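You operate a simulated robot arm through the tools that you are given. There is no shell and no other tool.

You run a simulated robot arm. Do the job below in one go: nothing can be reset, and whatever is moved stays where it is left.

JOB
Check the dipstick, then pump the oil grade on the tag up to the full mark.
Fine: dipstick back in its tube, yellow valve shut again.

Only the result counts: the job must be done as asked and must still hold three seconds after the hand-in. Knocking over, shifting, dropping, spilling or breaking anything else fails it.

ROBOT AND FRAMES
A 7-joint arm with a two-finger parallel gripper, fixed in place. Base frame: the origin is on the floor under the middle of its stand, x ahead of it, y to its left, z up. Lengths are in mm, angles in rad, forces in N, time in s.
With the tool pointing down near the work surface it reaches from about 100 to 640 mm from the base axis. Its first joint turns from -1.152 to 1.152 rad. Payload 1.57 kg.
Tool frame: the origin (TCP) lies between the finger pads and is the grasp point; the fingertips stand 30 mm ahead of it; z points along the fingers, y is the line along which they close. The gripper opens to 80 mm. The fingers are 17 mm wide and 12 mm thick; the gripper's body (40 by 82 mm) begins 80 mm behind the TCP.
Orientation is told as [roll, pitch, yaw] about the base's x, y, z axes, in that order, counted from this pose: with the fingers straight down and closing along the base's y, the tool's x points along the base's -x, its y along +y and its z along -z.

CONTROLS
- The arm moves only by the tool move_arm. Its argument "series" is a list of rows, each an object of numbers (a shift or turn left out is 0, a gripper value left out holds the last): "gripper": the gripper command, from -1 (fully open) to 1 (shut), values between in proportion; "x", "y", "z": the shift along the tool's x, y, z in mm; "wx", "wy", "wz": the turn, a rotation vector about the tool's x, y, z in rad. In form: [{"gripper": .., "x": .., "y": .., "z": .., "wx": .., "wy": .., "wz": ..}, ...]. A call has 1 to 20 rows; each row is the pose to reach, as a shift and turn from the pose commanded when the call began, along the tool's axes at that moment. A row lasts 0.2 s, in which the tool goes at most 50 mm and 0.15 rad; a call with a longer step from one row to the next is refused whole, and so is a gripper value outside its range. Where a pose cannot be reached the arm comes as near as it can. A force on the tool above 90 N (or 10 N above the force at the start of the call, whichever is more), or a blocked arm, ends the call early, and 0.2 s more pass. The fingers move at their own pace (about 72 mm/s each) and stop on an object; they squeeze with about 32 N. The grip force told is the motor's: it shows also when the fingers shut on nothing. Time passes only in rows, and 0.2 s behind the last, so rows that repeat a pose let the fingers close. The reply holds the time, the measured pose of the TCP, the force on the tool along the base axes, the opening and the grip force, in the units named above and with some noise, with the torque about the TCP (base axes, N m) and any sound that the robot's microphone picked up, and new pictures: "show" is both (left out), scene, wrist or none.
- Cameras (640 x 400 px; columns grow to the right, rows downward): "scene" is fixed at [57.5, 435.2, 1438.7]; the picture's right is [-0.80, -0.59, 0.00], its down [-0.29, 0.39, -0.87] and it looks along [0.52, -0.70, -0.49] (base axes); focal length 214 px, centre (320, 200). "wrist" rides on the gripper at [72, -7, -122] in the tool frame; the picture's right is [0.09, 1.00, 0.00], its down [-0.84, 0.08, -0.54] and it looks along [-0.54, 0.05, 0.84] (tool axes); focal length 238 px, centre (320, 200). There is no depth. A picture from a camera that has moved, and an enlarged one, comes with that camera's place and axes in the base frame and with its lens. The place of the scene camera against the robot may be out by one fixed shift of up to 18 mm in any direction.
- zoom(camera, box): a new picture of the part [left, top, right, bottom] of that camera's present view, enlarged. No time passes.
- close_job(): hands the job in; it is judged then, once.

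Nothing tells you positions but the pictures and the camera data. Unless the task says otherwise, let go and move clear before handing in.

The tools are called as name(argument=value, ...) on one line, values as JSON. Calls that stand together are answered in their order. move_arm: Moves the arm, as the interface text tells. Its arguments: {"type":"object","properties":{"series":{"type":"array"},"show":{"type":"string","enum":["both","scene","wrist","none"]}},"required":["series"]} The other tools are called the same way: zoom (camera, box) takes an enlarged picture of a part of a camera's view; close_job () hands the job in.

At the start:

```text
time: 0.0
tool_pos: [304.7, 83.8, 1296.4]
tcp_rot: [-0.001, -0.001, 0.0]
ft_force: [-0.8, 0.1, 0.6]
wrist_torque: [0.03, -0.01, -0.01]
finger_gap: 79.9
finger_force: 0.2
```

scene: 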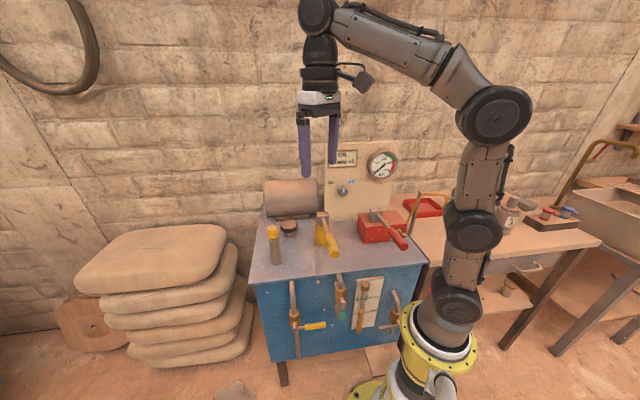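
wrist: 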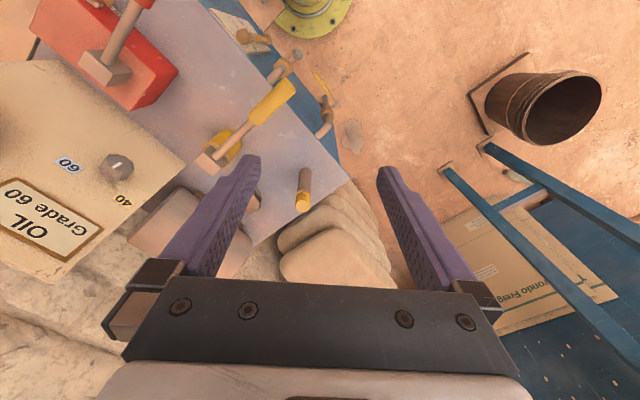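

I see a blue oil cabinet with a panel (tag "OIL Grade 60", a selector knob with 40/60, a gauge), a yellow valve lever, a red pump with a lever, and a dipstick-like post. I'll zoom in to see details before moving.

zoom(camera="scene", box=[240, 140, 440, 265])

zoom(camera="scene", box=[320, 140, 420, 202])

zoom(camera="scene", box=[260, 200, 360, 262])

zoom(camera="scene", box=[250, 260, 440, 380])

zoom(camera="wrist", box=[0, 0, 350, 219])

```text
3.20 times, centred on (340, 202) of scene
camera zoom: at [57.5, 435.2, 1438.7], right [-0.8, -0.59, 0.0], down [-0.29, 0.39, -0.87], along [0.52, -0.7, -0.49], focal length 686 px, centre (256, 192)
```

zoom: 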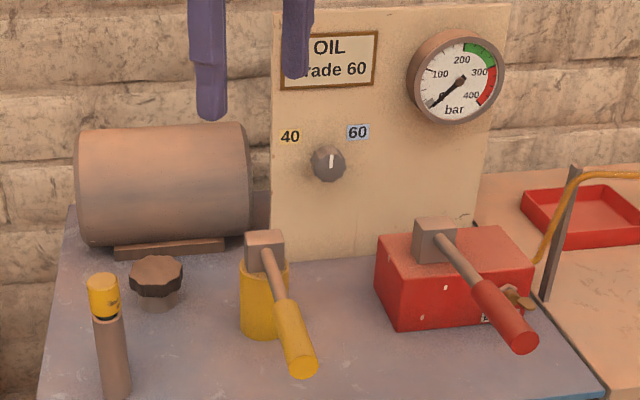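

```text
6.40 times, centred on (370, 171) of scene
camera zoom: at [57.5, 435.2, 1438.7], right [-0.8, -0.59, 0.0], down [-0.29, 0.39, -0.87], along [0.52, -0.7, -0.49], focal length 1373 px, centre (0, 386)
```

zoom: 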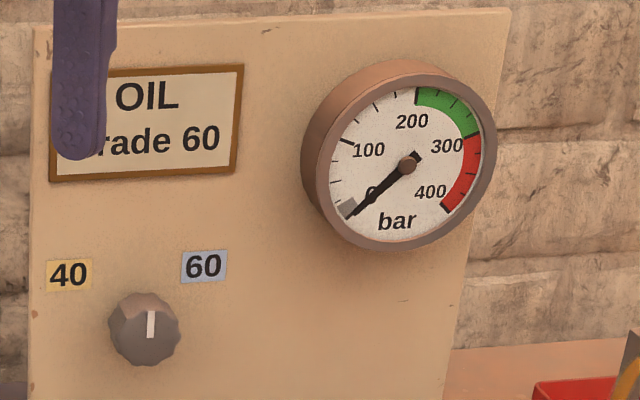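

```text
6.40 times, centred on (310, 231) of scene
camera zoom: at [57.5, 435.2, 1438.7], right [-0.8, -0.59, 0.0], down [-0.29, 0.39, -0.87], along [0.52, -0.7, -0.49], focal length 1373 px, centre (384, 2)
```

zoom: 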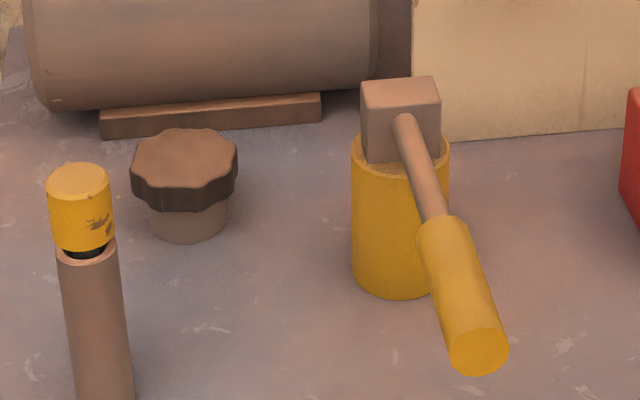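

```text
3.33 times, centred on (345, 320) of scene
camera zoom: at [57.5, 435.2, 1438.7], right [-0.8, -0.59, 0.0], down [-0.29, 0.39, -0.87], along [0.52, -0.7, -0.49], focal length 715 px, centre (237, -200)
```

zoom: 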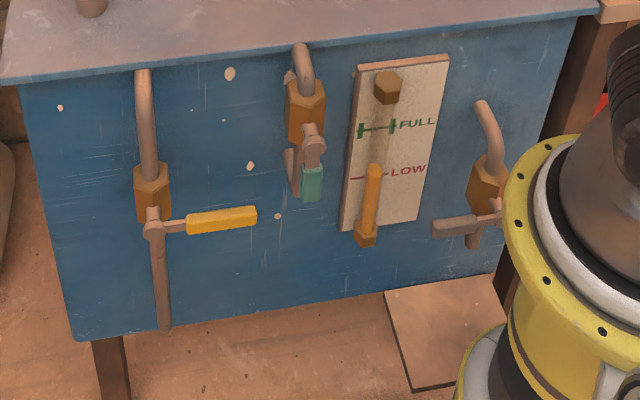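

```text
1.83 times, centred on (175, 110) of wrist
camera zoom: at [234.8, 76.9, 1417.2], right [-0.09, 1.0, 0.0], down [0.84, 0.08, 0.54], along [0.54, 0.05, -0.84], focal length 435 px, centre (585, 365)
```

zoom: 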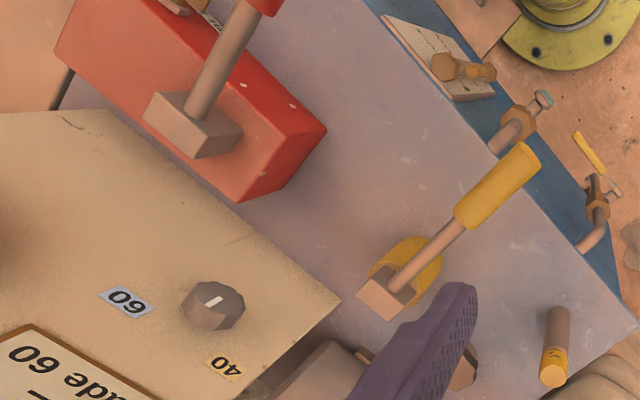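

The panel tag reads Grade 60, the selector knob sits between 40 and 60, and the front face has three small valves plus a FULL/LOW sight glass. The cabinet front seems to face about 45° between -x and +y. I'll turn the wrist camera square to the cabinet to look more closely.

move_arm(series=[{"x": 17, "y": 11, "z": 5, "wz": 0.13}, {"x": 34, "y": 22, "z": 10, "wz": 0.26}, {"x": 51, "y": 33, "z": 15, "wz": 0.39}, {"x": 68, "y": 44, "z": 20, "wz": 0.52}, {"x": 85, "y": 55, "z": 25, "wz": 0.65}, {"x": 104, "y": 66, "z": 30, "wz": 0.785}])

```text
time: 1.4
tool_pos: [202.5, 151.2, 1266.0]
tcp_rot: [0.0, 0.0, -0.785]
ft_force: [-0.4, 1.2, 1.0]
wrist_torque: [-0.02, -0.03, 0.02]
finger_gap: 79.9
finger_force: 0.0
camera wrist: at [147.2, 195.7, 1388.2], right [0.64, 0.77, 0.0], down [0.65, -0.54, 0.54], along [0.42, -0.35, -0.84], focal length 238 px, centre (320, 200)
```

scene: 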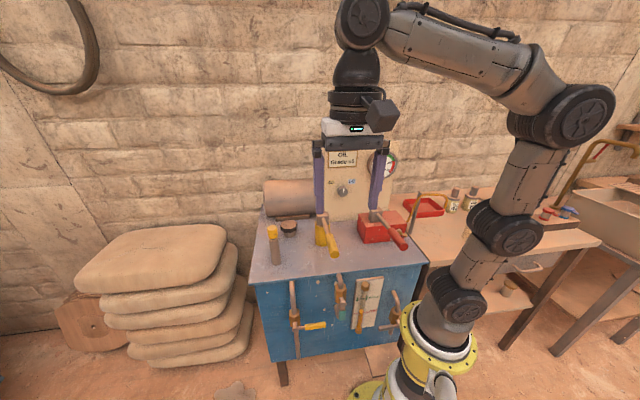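
wrist: 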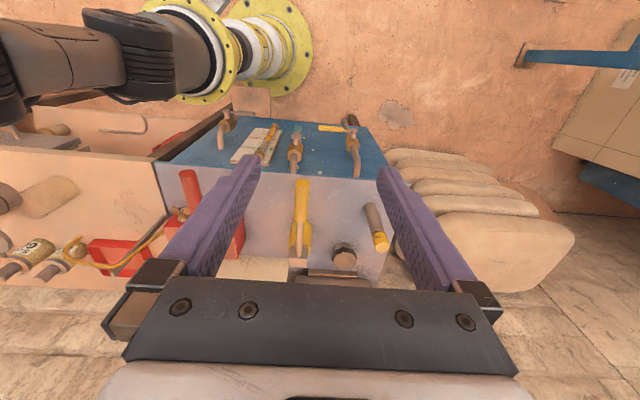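

The cabinet is now square in the wrist view. I'll enlarge the front valves, sight glass, and the bench at left.

zoom(camera="wrist", box=[180, 100, 400, 237])

zoom(camera="wrist", box=[200, 105, 300, 168])

zoom(camera="wrist", box=[280, 105, 400, 180])

zoom(camera="scene", box=[400, 170, 600, 295])

zoom(camera="wrist", box=[0, 150, 200, 275])

zoom(camera="scene", box=[350, 200, 420, 250])

zoom(camera="scene", box=[340, 270, 410, 340])

```text
2.91 times, centred on (290, 168) of wrist
camera zoom: at [147.2, 195.7, 1388.2], right [0.64, 0.77, 0.0], down [0.65, -0.54, 0.54], along [0.42, -0.35, -0.84], focal length 693 px, centre (407, 292)
```

zoom: 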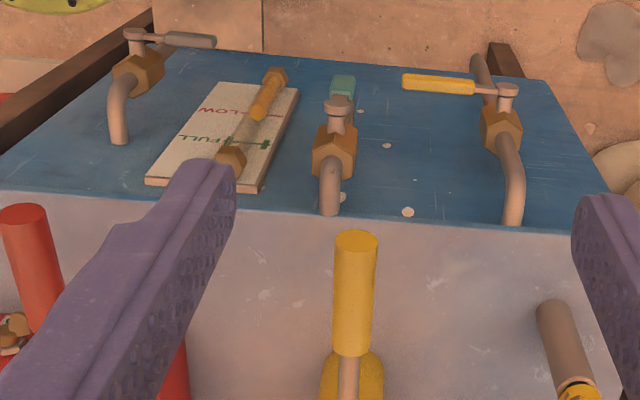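

```text
6.35 times, centred on (250, 136) of wrist
camera zoom: at [147.2, 195.7, 1388.2], right [0.64, 0.77, 0.0], down [0.65, -0.54, 0.54], along [0.42, -0.35, -0.84], focal length 1513 px, centre (764, 603)
```

zoom: 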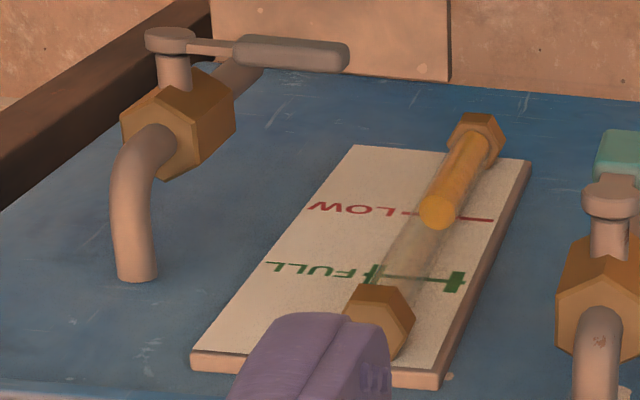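

```text
5.33 times, centred on (340, 142) of wrist
camera zoom: at [147.2, 195.7, 1388.2], right [0.64, 0.77, 0.0], down [0.65, -0.54, 0.54], along [0.42, -0.35, -0.84], focal length 1271 px, centre (213, 507)
```

zoom: 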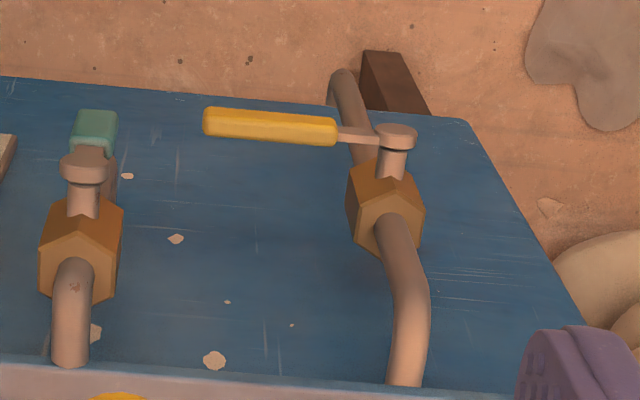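

```text
3.20 times, centred on (500, 232) of scene
camera zoom: at [57.5, 435.2, 1438.7], right [-0.8, -0.59, 0.0], down [-0.29, 0.39, -0.87], along [0.52, -0.7, -0.49], focal length 686 px, centre (-256, 96)
```

zoom: 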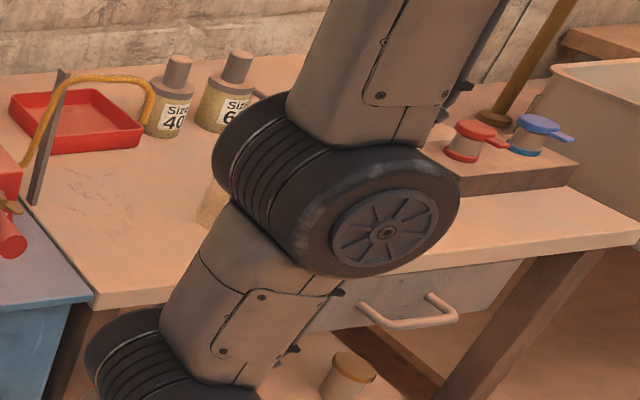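

```text
3.20 times, centred on (100, 212) of wrist
camera zoom: at [147.2, 195.7, 1388.2], right [0.64, 0.77, 0.0], down [0.65, -0.54, 0.54], along [0.42, -0.35, -0.84], focal length 763 px, centre (1024, 160)
```

zoom: 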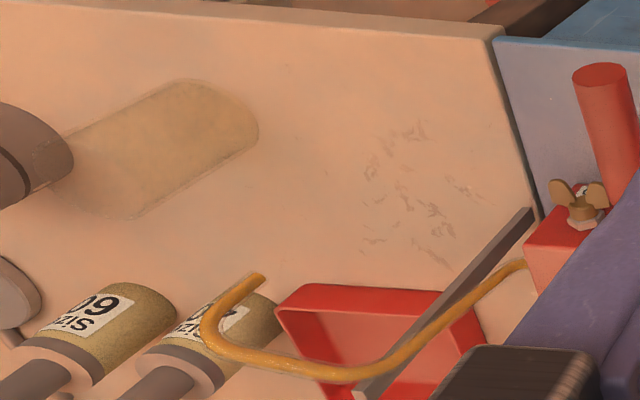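

```text
8.00 times, centred on (385, 225) of scene
camera zoom: at [57.5, 435.2, 1438.7], right [-0.8, -0.59, 0.0], down [-0.29, 0.39, -0.87], along [0.52, -0.7, -0.49], focal length 1716 px, centre (-200, 0)
```

zoom: 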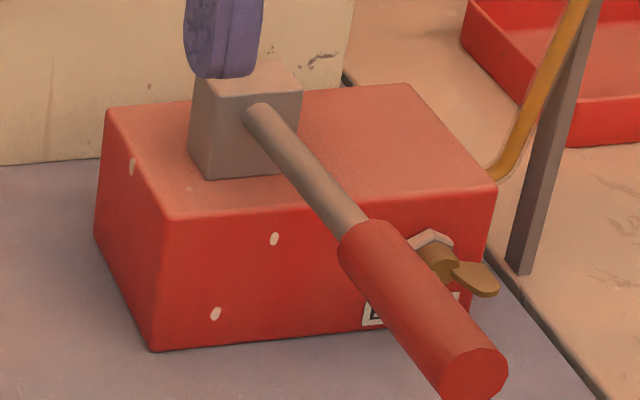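

```text
5.71 times, centred on (375, 305) of scene
camera zoom: at [57.5, 435.2, 1438.7], right [-0.8, -0.59, 0.0], down [-0.29, 0.39, -0.87], along [0.52, -0.7, -0.49], focal length 1226 px, centre (6, -400)
```

zoom: 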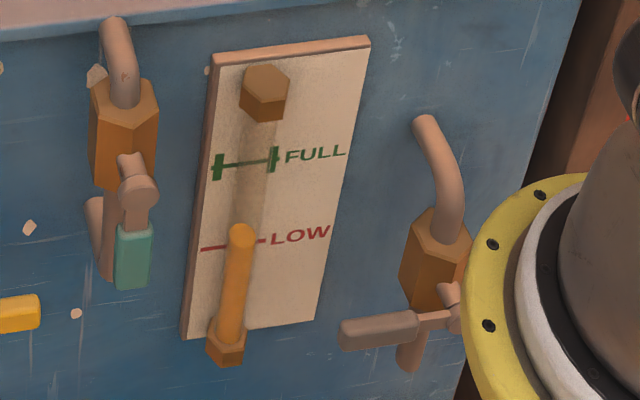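

Yellow valve handle lies across its pipe (shut), oil column sits just at LOW, the dipstick (yellow cap, black ring, in a tube) is at roughly (510, 68, 1000). I'll hover above the dipstick for a close look.

move_arm(series=[{"x": -28, "y": 16, "z": 16}, {"x": -56, "y": 32, "z": 32}, {"x": -84, "y": 48, "z": 48}, {"x": -112, "y": 64, "z": 64}, {"x": -140, "y": 80, "z": 80}, {"x": -168, "y": 96, "z": 96}, {"x": -196, "y": 112, "z": 112}, {"x": -224, "y": 128, "z": 128}, {"x": -250, "y": 143, "z": 140}, {"x": -275.7, "y": 158.4, "z": 150}])

```text
time: 3.6
tool_pos: [510.4, 66.1, 1115.6]
tcp_rot: [0.0, 0.001, -0.785]
ft_force: [0.7, 0.3, -0.5]
wrist_torque: [0.02, -0.02, -0.03]
finger_gap: 80.0
finger_force: 0.1
camera wrist: at [455.8, 111.0, 1236.6], right [0.64, 0.77, 0.0], down [0.65, -0.54, 0.54], along [0.42, -0.35, -0.84], focal length 238 px, centre (320, 200)
```

scene: 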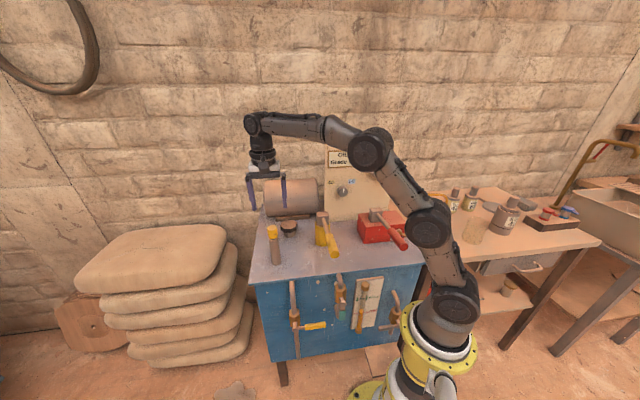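
wrist: 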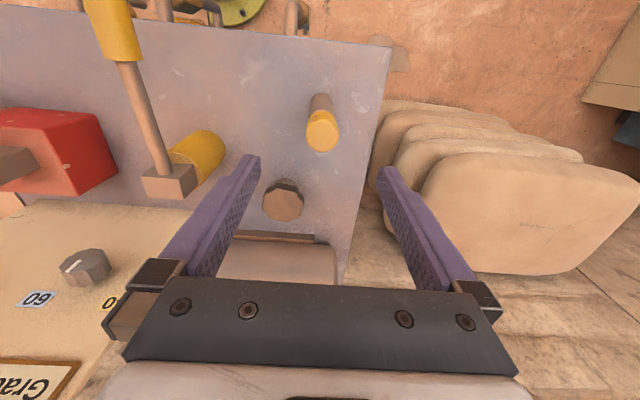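

The dipstick cap is at about (322, 130) in the wrist view, so the gripper is somewhat too far back. I'll enlarge to measure.

zoom(camera="wrist", box=[270, 80, 390, 155])

zoom(camera="wrist", box=[60, 0, 260, 125])

zoom(camera="wrist", box=[0, 180, 200, 305])

zoom(camera="wrist", box=[60, 0, 400, 212])

zoom(camera="scene", box=[400, 170, 600, 295])

```text
5.33 times, centred on (330, 118) of wrist
camera zoom: at [455.8, 111.0, 1236.6], right [0.64, 0.77, 0.0], down [0.65, -0.54, 0.54], along [0.42, -0.35, -0.84], focal length 1271 px, centre (267, 640)
```

zoom: 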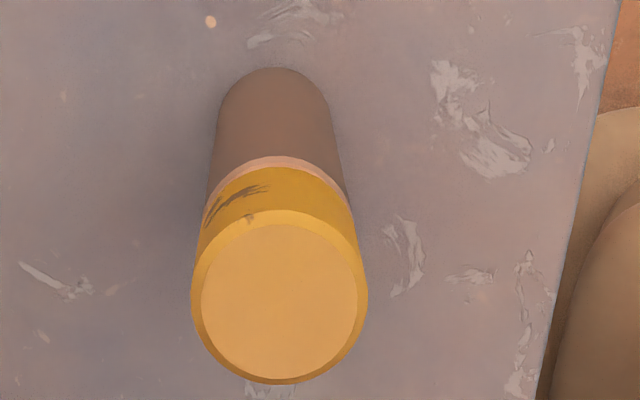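

```text
3.20 times, centred on (160, 62) of wrist
camera zoom: at [455.8, 111.0, 1236.6], right [0.64, 0.77, 0.0], down [0.65, -0.54, 0.54], along [0.42, -0.35, -0.84], focal length 763 px, centre (832, 640)
```

zoom: 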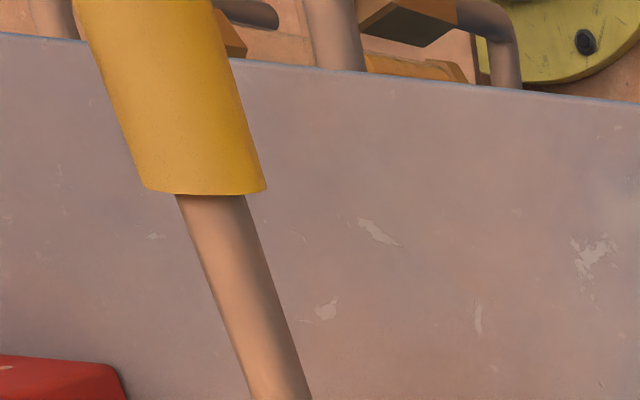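

```text
3.20 times, centred on (100, 242) of wrist
camera zoom: at [455.8, 111.0, 1236.6], right [0.64, 0.77, 0.0], down [0.65, -0.54, 0.54], along [0.42, -0.35, -0.84], focal length 763 px, centre (1024, 64)
```

zoom: 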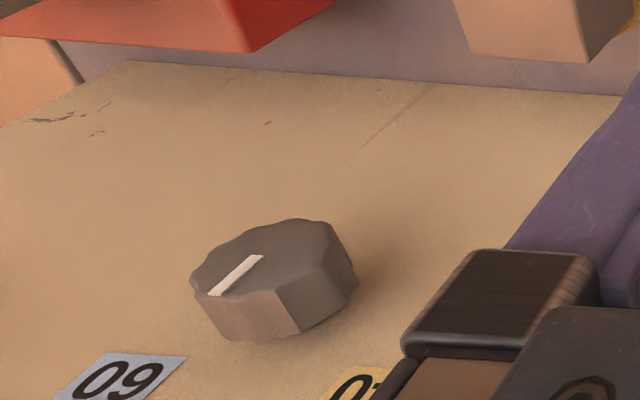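

```text
1.88 times, centred on (230, 106) of wrist
camera zoom: at [455.8, 111.0, 1236.6], right [0.64, 0.77, 0.0], down [0.65, -0.54, 0.54], along [0.42, -0.35, -0.84], focal length 449 px, centre (489, 377)
```

zoom: 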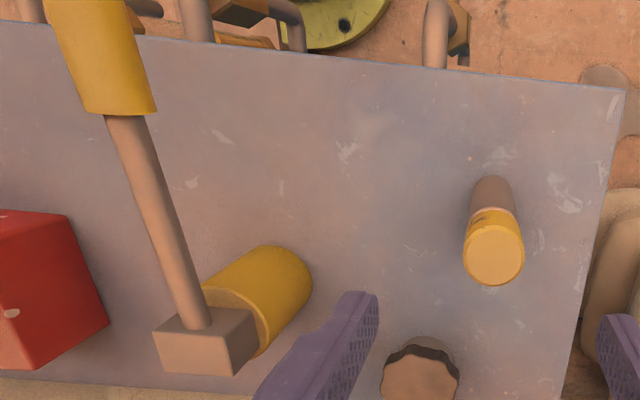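

```text
3.20 times, centred on (500, 232) of scene
camera zoom: at [57.4, 435.2, 1438.7], right [-0.8, -0.59, 0.0], down [-0.29, 0.39, -0.87], along [0.52, -0.7, -0.49], focal length 686 px, centre (-256, 96)
```

zoom: 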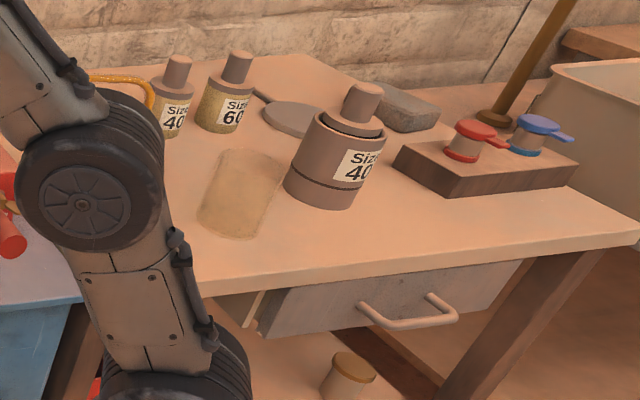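

The cap is about 32 mm across, near (515, 64) depending on its height. I'll come down partway and re-measure to fix the height.

move_arm(series=[{"x": -2.3, "y": 1, "z": 22}, {"x": -4.7, "y": 1.8, "z": 44}, {"x": -4.7, "y": 1.8, "z": 60}], show="wrist")

zoom(camera="wrist", box=[260, 100, 380, 175])

```text
time: 4.4
tool_pos: [515.2, 64.4, 1055.2]
tcp_rot: [0.001, 0.0, -0.785]
ft_force: [1.3, -0.1, -0.2]
wrist_torque: [-0.01, -0.01, -0.01]
finger_gap: 80.1
finger_force: 0.1
camera wrist: at [459.6, 110.2, 1176.4], right [0.64, 0.77, 0.0], down [0.65, -0.54, 0.54], along [0.42, -0.35, -0.84], focal length 238 px, centre (320, 200)
```

wrist: 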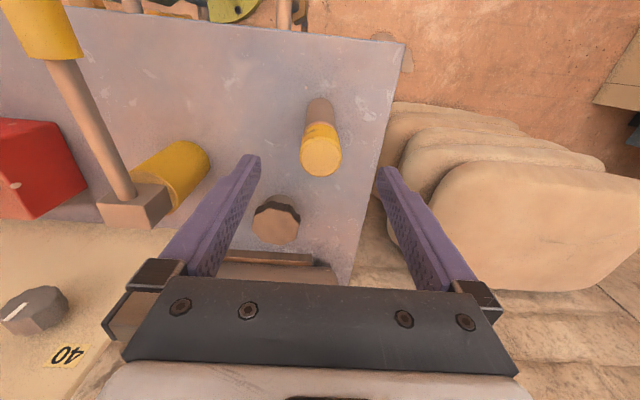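

```text
5.33 times, centred on (320, 138) of wrist
camera zoom: at [459.6, 110.2, 1176.4], right [0.64, 0.77, 0.0], down [0.65, -0.54, 0.54], along [0.42, -0.35, -0.84], focal length 1271 px, centre (320, 533)
```

zoom: 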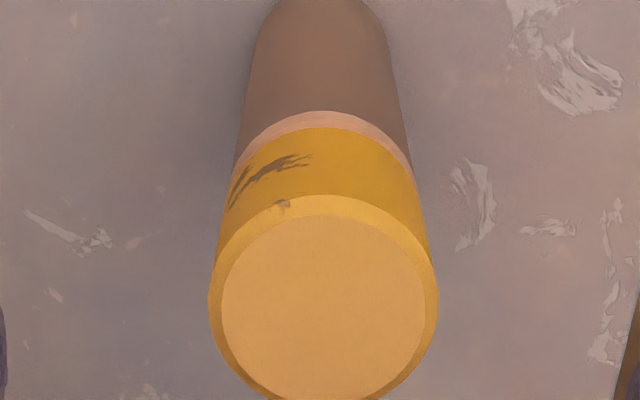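

The cap top centre works out at (513, 66, 1012). I'll lower the TCP to z≈1000 around it and close.

move_arm(series=[{"gripper": -1, "x": 2.5, "y": -0.3, "z": 20}, {"x": 2.5, "y": -0.3, "z": 40}, {"x": 2.5, "y": -0.3, "z": 55}, {"x": 2.5, "y": -0.3, "z": 55}, {"gripper": 1, "x": 2.5, "y": -0.3, "z": 55}, {"gripper": 1, "x": 2.5, "y": -0.3, "z": 55}, {"gripper": 1, "x": 2.5, "y": -0.3, "z": 55}, {"gripper": 1, "x": 2.5, "y": -0.3, "z": 55}])

zoom(camera="scene", box=[230, 180, 350, 255])

```text
time: 6.2
tool_pos: [513.5, 66.3, 1000.2]
tcp_rot: [0.002, 0.0, -0.784]
ft_force: [8.7, 7.7, -5.0]
wrist_torque: [0.14, -0.53, -0.05]
finger_gap: 32.1
finger_force: 32.4
camera wrist: at [458.1, 111.6, 1122.2], right [0.64, 0.77, 0.0], down [0.65, -0.54, 0.54], along [0.42, -0.34, -0.84], focal length 238 px, centre (320, 200)
```

scene: 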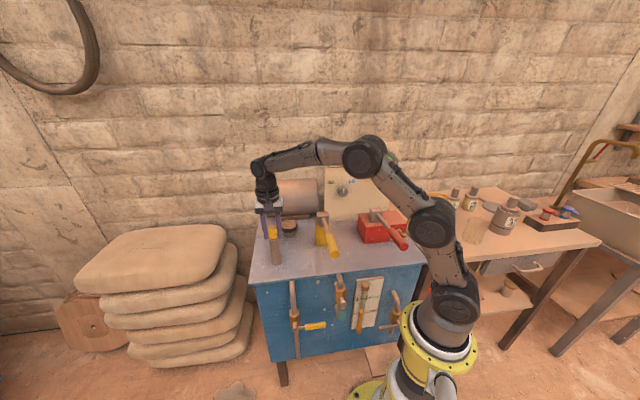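
wrist: 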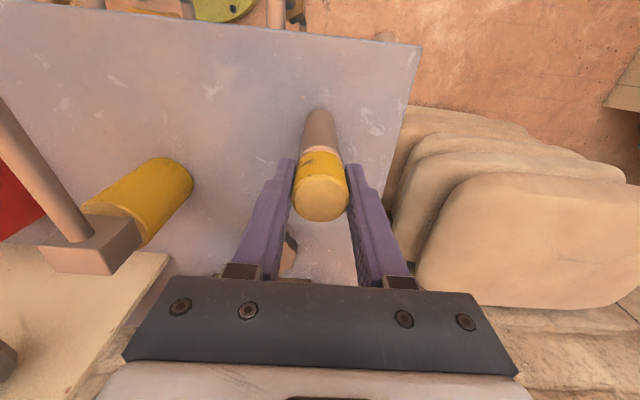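

```text
5.33 times, centred on (290, 218) of scene
camera zoom: at [57.8, 435.4, 1438.6], right [-0.8, -0.59, 0.0], down [-0.29, 0.39, -0.87], along [0.52, -0.7, -0.49], focal length 1144 px, centre (480, 107)
```

zoom: 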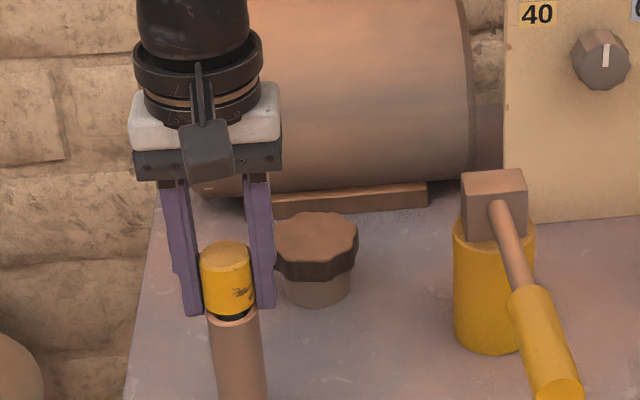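

The cap is gripped (gap 32 mm), with a small side load along the closing line. I'll ease about 1 mm sideways, then start pulling straight up.

move_arm(series=[{"gripper": 1, "y": 1}, {"gripper": 1, "y": 1}], show="none")

```text
time: 6.8
tool_pos: [513.5, 66.5, 1000.8]
tcp_rot: [-0.003, -0.002, -0.783]
ft_force: [5.5, 0.6, -1.5]
wrist_torque: [-0.01, -0.29, 0.01]
finger_gap: 31.9
finger_force: 31.7
```

Side load has dropped. Now pulling straight up in small steps.

move_arm(series=[{"gripper": 1, "z": -8}, {"gripper": 1, "z": -18}, {"gripper": 1, "z": -30}, {"gripper": 1, "z": -45}, {"gripper": 1, "z": -60}, {"gripper": 1, "z": -60}])

zoom(camera="scene", box=[230, 180, 350, 255])

```text
time: 8.2
tool_pos: [511.5, 68.7, 1061.1]
tcp_rot: [0.0, -0.001, -0.783]
ft_force: [0.8, -0.7, 0.9]
wrist_torque: [0.0, 0.0, -0.02]
finger_gap: 31.0
finger_force: 32.0
camera wrist: at [456.7, 113.5, 1182.1], right [0.64, 0.77, 0.0], down [0.65, -0.54, 0.54], along [0.42, -0.35, -0.84], focal length 238 px, centre (320, 200)
```

scene: 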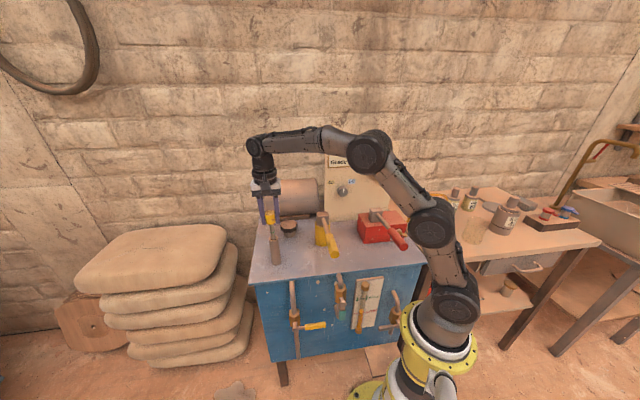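
wrist: 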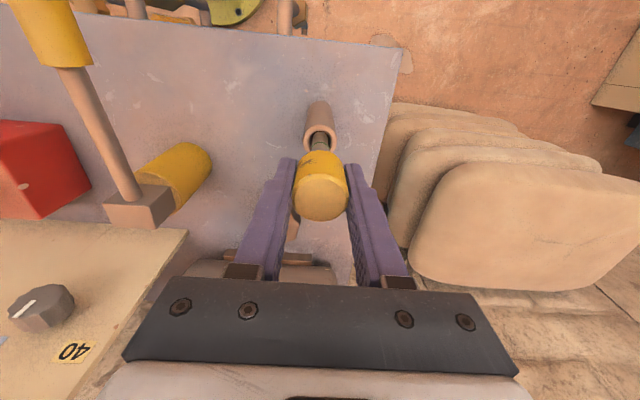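

```text
5.33 times, centred on (290, 218) of scene
camera zoom: at [57.5, 435.2, 1438.7], right [-0.8, -0.59, 0.0], down [-0.29, 0.39, -0.87], along [0.52, -0.7, -0.49], focal length 1144 px, centre (480, 107)
```

zoom: 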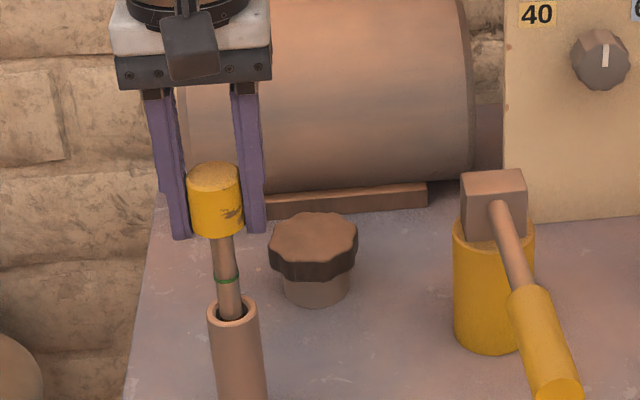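

The rod is sliding out cleanly; a green mark is visible on it. I'll keep pulling up.

move_arm(series=[{"gripper": 1, "z": -16}, {"gripper": 1, "z": -32}, {"gripper": 1, "z": -48}, {"gripper": 1, "z": -64}, {"gripper": 1, "z": -80}, {"gripper": 1, "z": -80}])

zoom(camera="scene", box=[220, 160, 340, 255])

```text
time: 9.6
tool_pos: [511.9, 68.3, 1139.1]
tcp_rot: [-0.001, 0.001, -0.784]
ft_force: [0.5, 0.2, -0.9]
wrist_torque: [0.04, 0.0, 0.0]
finger_gap: 31.2
finger_force: 31.7
camera wrist: at [456.3, 113.0, 1261.4], right [0.64, 0.77, 0.0], down [0.65, -0.54, 0.54], along [0.42, -0.35, -0.84], focal length 238 px, centre (320, 200)
```

scene: 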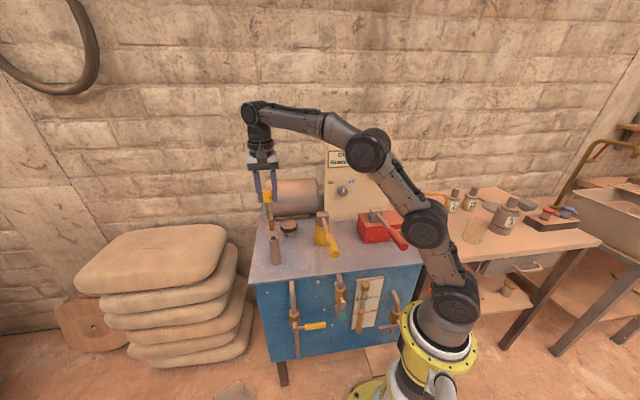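
wrist: 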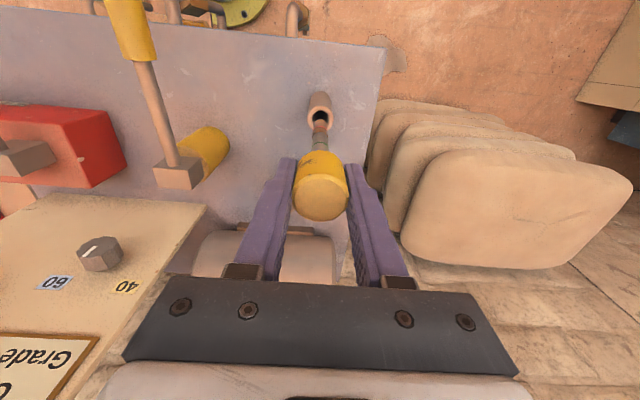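

```text
4.21 times, centred on (280, 208) of scene
camera zoom: at [57.5, 435.2, 1438.7], right [-0.8, -0.59, 0.0], down [-0.29, 0.39, -0.87], along [0.52, -0.7, -0.49], focal length 903 px, centre (488, 168)
```

zoom: 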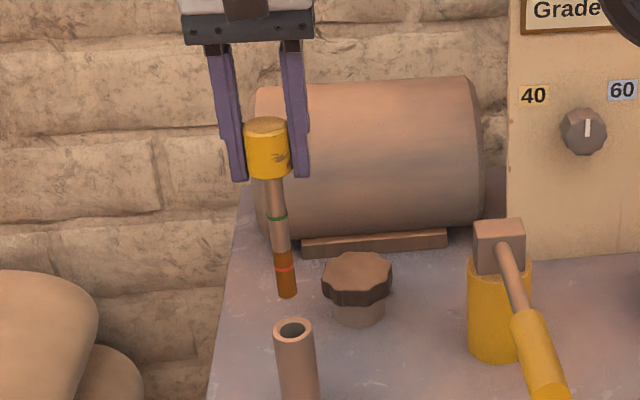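

The dipstick is fully out: brown oil film reaches only to about the red (low) ring, well below the green ring. Before reinserting I'll check the rod's alignment with the hole.

zoom(camera="wrist", box=[270, 80, 370, 143])

zoom(camera="scene", box=[250, 180, 300, 252])

```text
6.35 times, centred on (320, 112) of wrist
camera zoom: at [456.3, 113.0, 1261.4], right [0.64, 0.77, 0.0], down [0.65, -0.54, 0.54], along [0.42, -0.35, -0.84], focal length 1513 px, centre (320, 762)
```

zoom: 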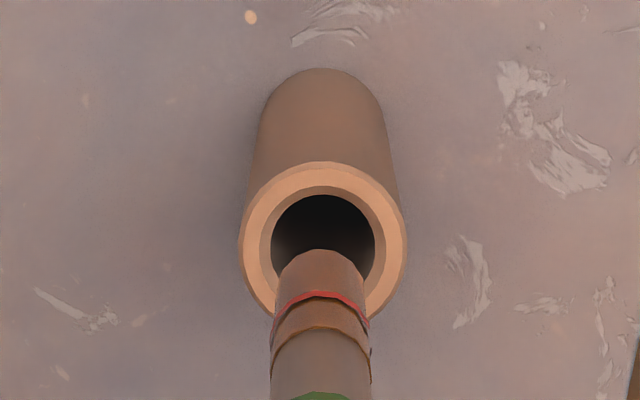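

```text
5.56 times, centred on (275, 216) of scene
camera zoom: at [57.5, 435.2, 1438.7], right [-0.8, -0.59, 0.0], down [-0.29, 0.39, -0.87], along [0.52, -0.7, -0.49], focal length 1192 px, centre (570, 111)
```

zoom: 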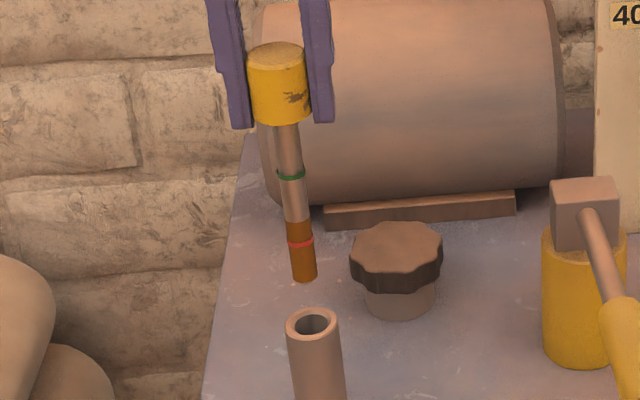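

The rod tip is about 35 mm above the tube and seems offset about 3 mm towards the camera side. I'll correct -3.5 mm in tool x, descend 22 mm, and check again before entering.

move_arm(series=[{"gripper": 1, "x": -3.5, "z": 6}, {"gripper": 1, "x": -3.5, "z": 14}, {"gripper": 1, "x": -3.5, "z": 22}, {"gripper": 1, "x": -3.5, "z": 22}], show="wrist")

zoom(camera="wrist", box=[270, 90, 370, 153])

zoom(camera="scene", box=[260, 210, 290, 250])

```text
time: 10.6
tool_pos: [514.3, 65.6, 1118.2]
tcp_rot: [0.0, 0.001, -0.784]
ft_force: [0.8, -0.1, -0.3]
wrist_torque: [0.02, 0.01, -0.02]
finger_gap: 31.0
finger_force: 31.6
camera wrist: at [458.8, 110.6, 1239.3], right [0.64, 0.77, 0.0], down [0.65, -0.54, 0.54], along [0.42, -0.35, -0.84], focal length 238 px, centre (320, 200)
```

wrist: 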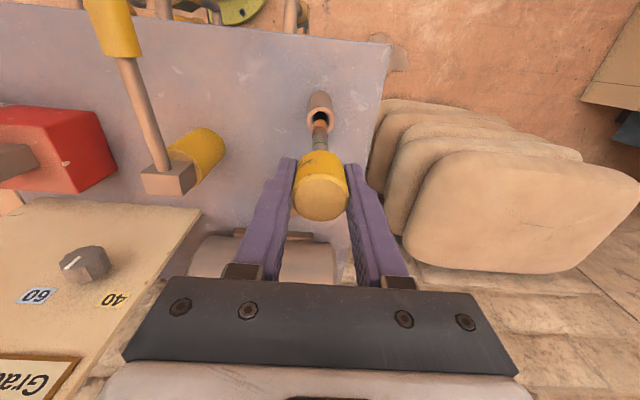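

```text
6.35 times, centred on (320, 122) of wrist
camera zoom: at [458.8, 110.6, 1239.3], right [0.64, 0.77, 0.0], down [0.65, -0.54, 0.54], along [0.42, -0.35, -0.84], focal length 1513 px, centre (320, 698)
```

zoom: 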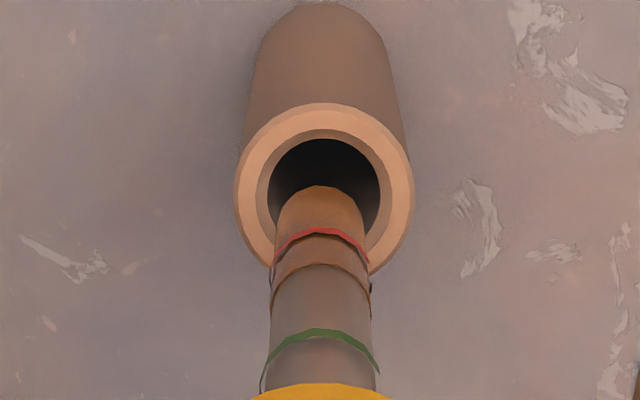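

```text
10.00 times, centred on (275, 230) of scene
camera zoom: at [57.5, 435.2, 1438.7], right [-0.8, -0.59, 0.0], down [-0.29, 0.39, -0.87], along [0.52, -0.7, -0.49], focal length 2145 px, centre (770, -100)
```

zoom: 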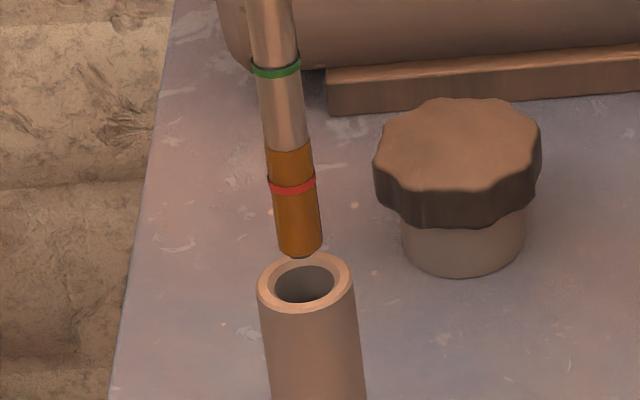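

The tip is now laterally aligned but about 2 mm too far back. I'll shift back +2.2 mm and lower slowly into the tube, checking the force.

move_arm(series=[{"gripper": 1, "x": 2.2, "y": 0.3, "z": 2}, {"gripper": 1, "x": 2.2, "y": 0.3, "z": 6}, {"gripper": 1, "x": 2.2, "y": 0.3, "z": 10}, {"gripper": 1, "x": 2.2, "y": 0.3, "z": 14}, {"gripper": 1, "x": 2.2, "y": 0.3, "z": 18}, {"gripper": 1, "x": 2.2, "y": 0.3, "z": 18}], show="wrist")

zoom(camera="wrist", box=[270, 90, 370, 153])

zoom(camera="scene", box=[260, 210, 290, 250])

```text
time: 12.0
tool_pos: [512.2, 67.1, 1101.4]
tcp_rot: [0.001, 0.001, -0.785]
ft_force: [0.1, -0.2, -0.8]
wrist_torque: [0.01, 0.0, 0.01]
finger_gap: 30.9
finger_force: 31.9
camera wrist: at [457.6, 112.4, 1222.1], right [0.64, 0.77, 0.0], down [0.65, -0.54, 0.54], along [0.42, -0.35, -0.84], focal length 238 px, centre (320, 200)
```

wrist: 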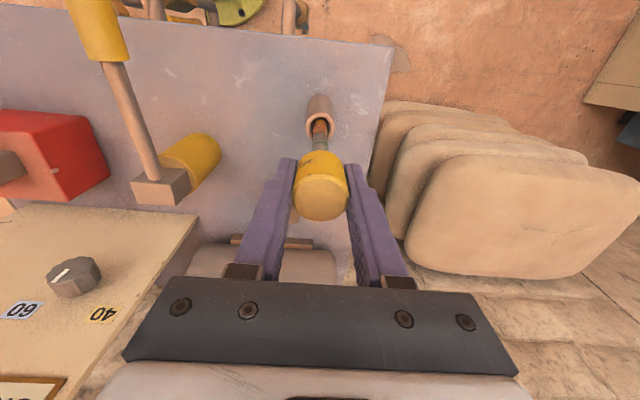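

```text
6.35 times, centred on (320, 122) of wrist
camera zoom: at [457.6, 112.4, 1222.1], right [0.64, 0.77, 0.0], down [0.65, -0.54, 0.54], along [0.42, -0.35, -0.84], focal length 1513 px, centre (320, 698)
```

zoom: 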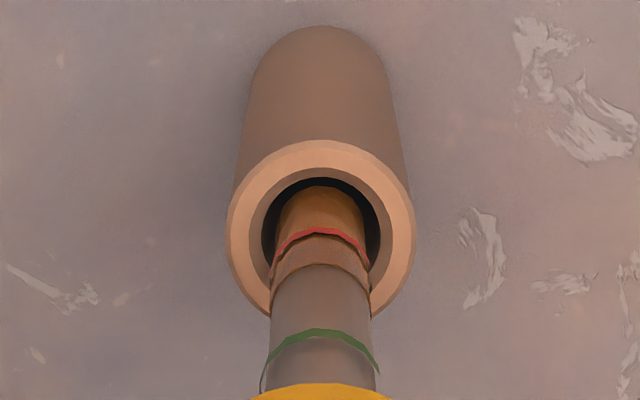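

```text
10.00 times, centred on (275, 230) of scene
camera zoom: at [57.5, 435.2, 1438.7], right [-0.8, -0.59, 0.0], down [-0.29, 0.39, -0.87], along [0.52, -0.7, -0.49], focal length 2145 px, centre (770, -100)
```

zoom: 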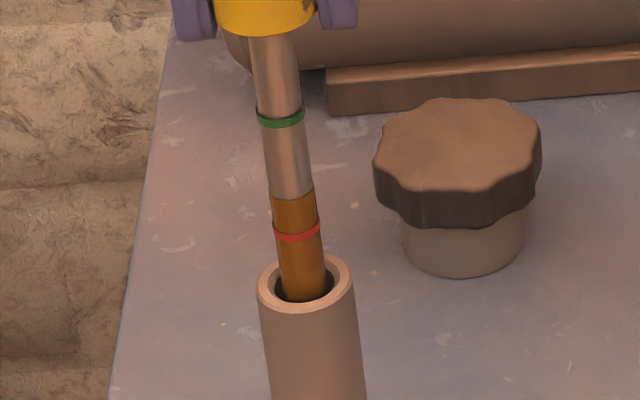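

The tip has entered the hole with no contact force. I'll lower it most of the remaining ~100 mm.

move_arm(series=[{"gripper": 1, "z": 8}, {"gripper": 1, "z": 16}, {"gripper": 1, "z": 26}, {"gripper": 1, "z": 36}, {"gripper": 1, "z": 46}, {"gripper": 1, "z": 56}, {"gripper": 1, "z": 66}, {"gripper": 1, "z": 76}, {"gripper": 1, "z": 85}, {"gripper": 1, "z": 85}])

zoom(camera="scene", box=[230, 180, 350, 255])

```text
time: 14.2
tool_pos: [513.5, 67.5, 1014.7]
tcp_rot: [0.001, 0.002, -0.784]
ft_force: [-0.7, 0.2, -1.3]
wrist_torque: [0.0, -0.02, 0.0]
finger_gap: 31.1
finger_force: 31.7
camera wrist: at [459.0, 112.7, 1136.9], right [0.64, 0.77, 0.0], down [0.65, -0.54, 0.54], along [0.42, -0.35, -0.84], focal length 238 px, centre (320, 200)
```

scene: 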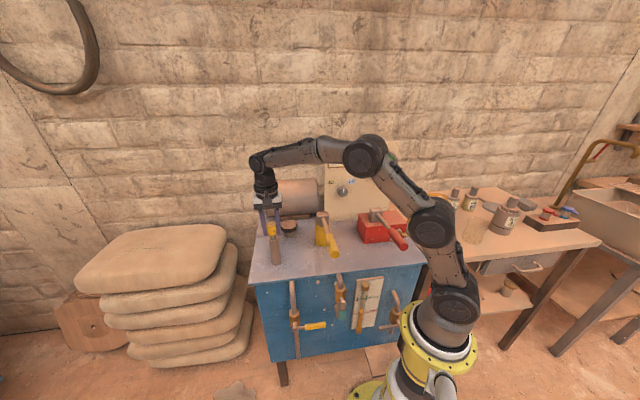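
wrist: 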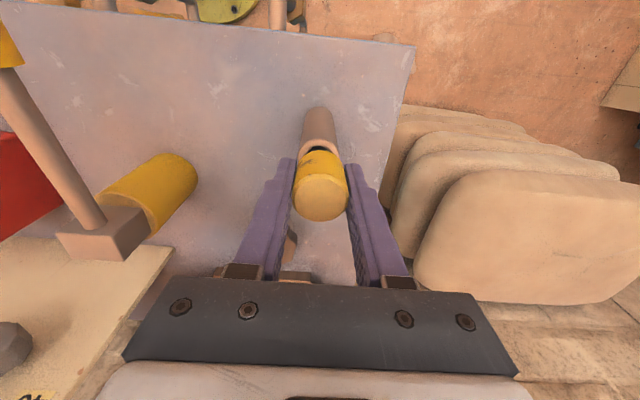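

```text
5.33 times, centred on (290, 218) of scene
camera zoom: at [57.5, 435.2, 1438.7], right [-0.8, -0.59, 0.0], down [-0.29, 0.39, -0.87], along [0.52, -0.7, -0.49], focal length 1144 px, centre (480, 107)
```

zoom: 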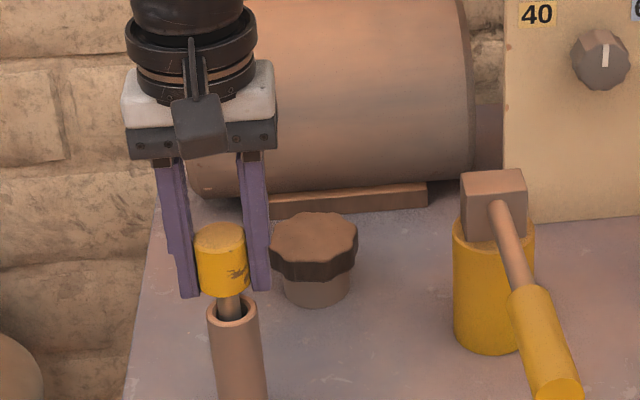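

About 14 mm remain. I'll lower it the rest of the way, watching the force.

move_arm(series=[{"gripper": 1, "z": 5}, {"gripper": 1, "z": 10}, {"gripper": 1, "z": 13}, {"gripper": 1, "z": 15}, {"gripper": 1, "z": 15}], show="scene")

zoom(camera="scene", box=[230, 180, 350, 255])

```text
time: 15.4
tool_pos: [513.8, 67.3, 1002.0]
tcp_rot: [0.003, 0.001, -0.783]
ft_force: [-1.4, 1.7, 4.5]
wrist_torque: [0.01, 0.08, -0.03]
finger_gap: 30.8
finger_force: 31.7
```

scene: 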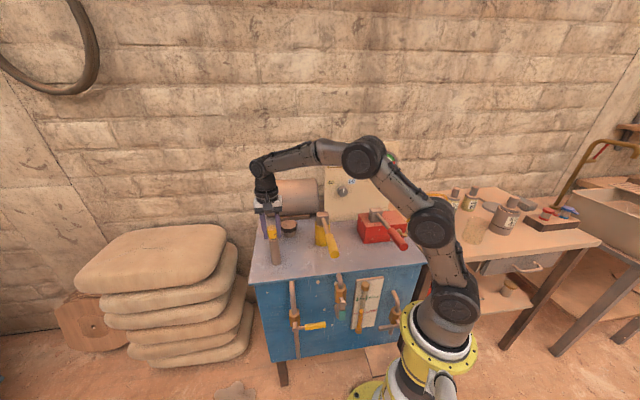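

```text
5.33 times, centred on (290, 218) of scene
camera zoom: at [57.4, 435.2, 1438.7], right [-0.8, -0.59, 0.0], down [-0.29, 0.39, -0.87], along [0.52, -0.7, -0.49], focal length 1144 px, centre (480, 107)
```

zoom: 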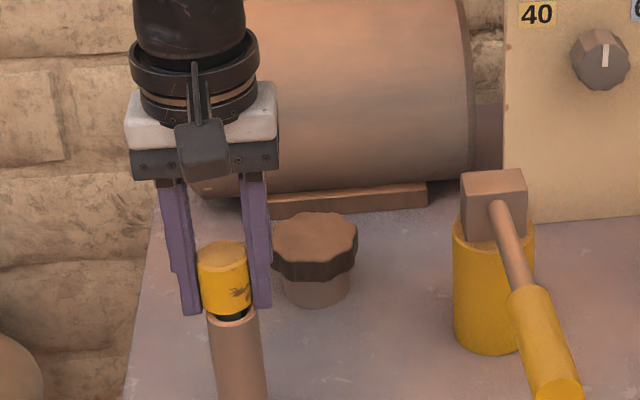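

It looks nearly seated. I'll open the fingers, rise, and check whether the cap sits as before.

move_arm(series=[{"gripper": 0.0, "z": 0}, {"gripper": -1, "z": 0}, {"gripper": -1, "z": 0}, {"gripper": -1, "z": -20}, {"gripper": -1, "z": -50}, {"gripper": -1, "z": -80}])

zoom(camera="scene", box=[260, 200, 360, 262])

zoom(camera="wrist", box=[260, 80, 380, 155])

```text
time: 16.8
tool_pos: [513.5, 67.6, 1080.1]
tcp_rot: [-0.001, 0.002, -0.784]
ft_force: [1.1, 0.1, 1.1]
wrist_torque: [0.01, 0.0, 0.01]
finger_gap: 80.1
finger_force: 0.1
camera wrist: at [459.5, 113.3, 1201.8], right [0.64, 0.77, 0.0], down [0.65, -0.54, 0.54], along [0.42, -0.35, -0.84], focal length 238 px, centre (320, 200)
```

scene: 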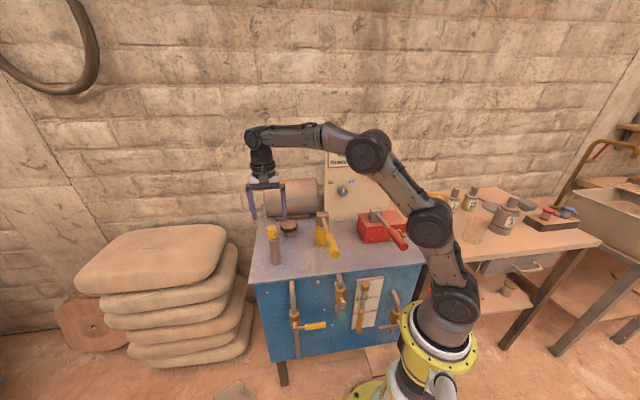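
wrist: 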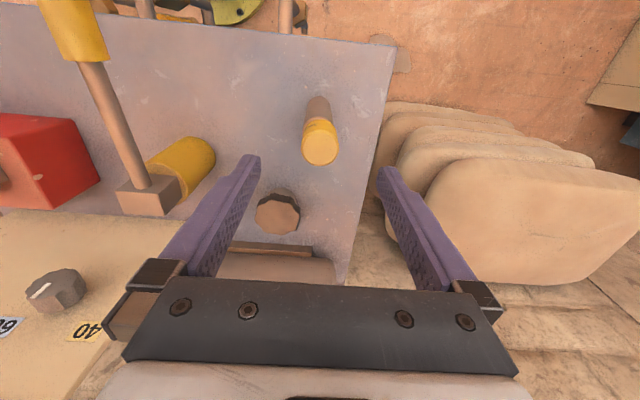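

```text
6.40 times, centred on (310, 231) of scene
camera zoom: at [57.5, 435.2, 1438.7], right [-0.8, -0.59, 0.0], down [-0.29, 0.39, -0.87], along [0.52, -0.7, -0.49], focal length 1373 px, centre (384, 2)
```

zoom: 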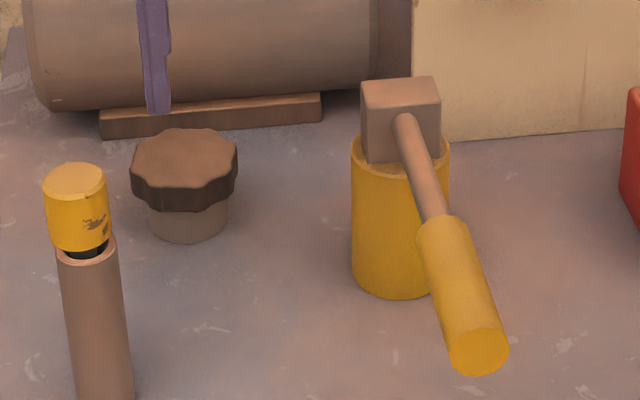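

```text
5.33 times, centred on (320, 118) of wrist
camera zoom: at [459.5, 113.3, 1201.8], right [0.64, 0.77, 0.0], down [0.65, -0.54, 0.54], along [0.42, -0.35, -0.84], focal length 1271 px, centre (320, 640)
```

zoom: 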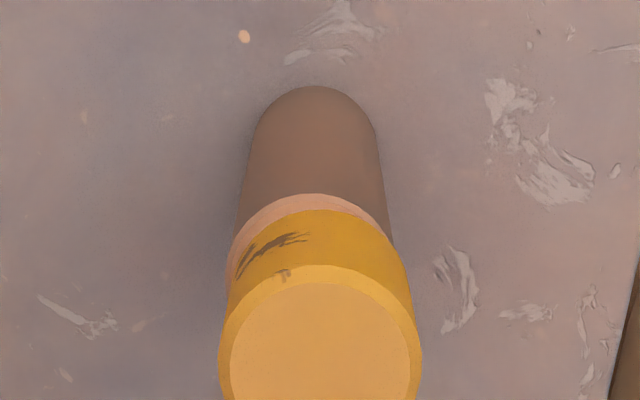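

The dipstick sits at its original height again. Next is the selector knob, roughly at (442, -261, 1035) on the panel; I'll move over there, tilting the hand 45° toward the panel, to get a close look.

move_arm(series=[{"gripper": -1, "x": 0, "y": -20, "z": -35, "wy": -0.05}, {"x": -5, "y": -55, "z": -70, "wy": -0.14}, {"x": -10, "y": -90, "z": -80, "wy": -0.24}, {"x": -15, "y": -125, "z": -80, "wy": -0.34}, {"x": -20, "y": -160, "z": -80, "wy": -0.44}, {"x": -28, "y": -195, "z": -75, "wy": -0.54}, {"x": -36, "y": -230, "z": -65, "wy": -0.64}, {"x": -45, "y": -260, "z": -50, "wy": -0.72}, {"x": -50, "y": -282, "z": -40, "wy": -0.785}])

```text
time: 18.8
tool_pos: [350.0, -169.1, 1122.1]
tcp_rot: [0.002, -0.787, -0.784]
ft_force: [0.1, 0.4, -0.7]
wrist_torque: [0.0, 0.01, 0.02]
finger_gap: 79.9
finger_force: 0.0
camera wrist: at [248.7, -77.7, 1156.5], right [0.66, 0.75, -0.06], down [0.2, -0.09, 0.98], along [0.73, -0.65, -0.21], focal length 238 px, centre (320, 200)
```

scene: 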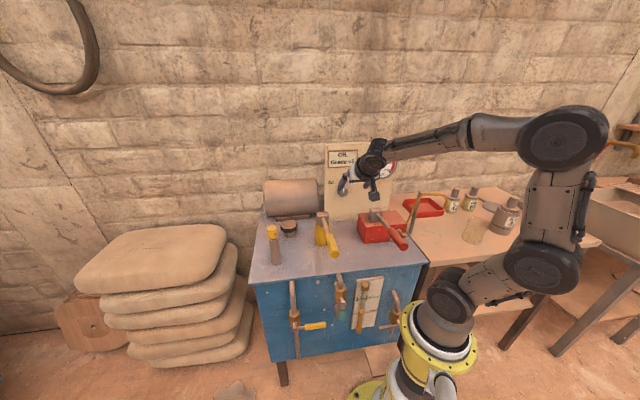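
wrist: 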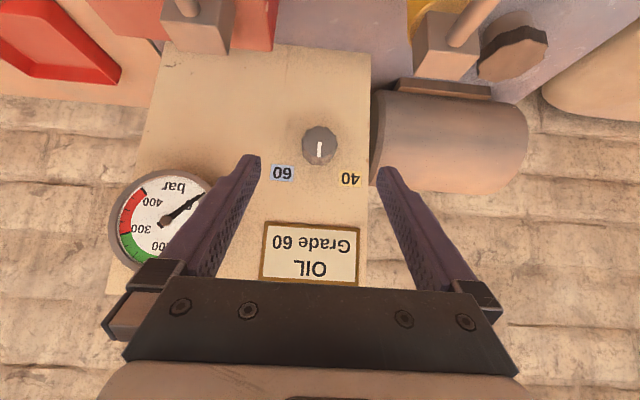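

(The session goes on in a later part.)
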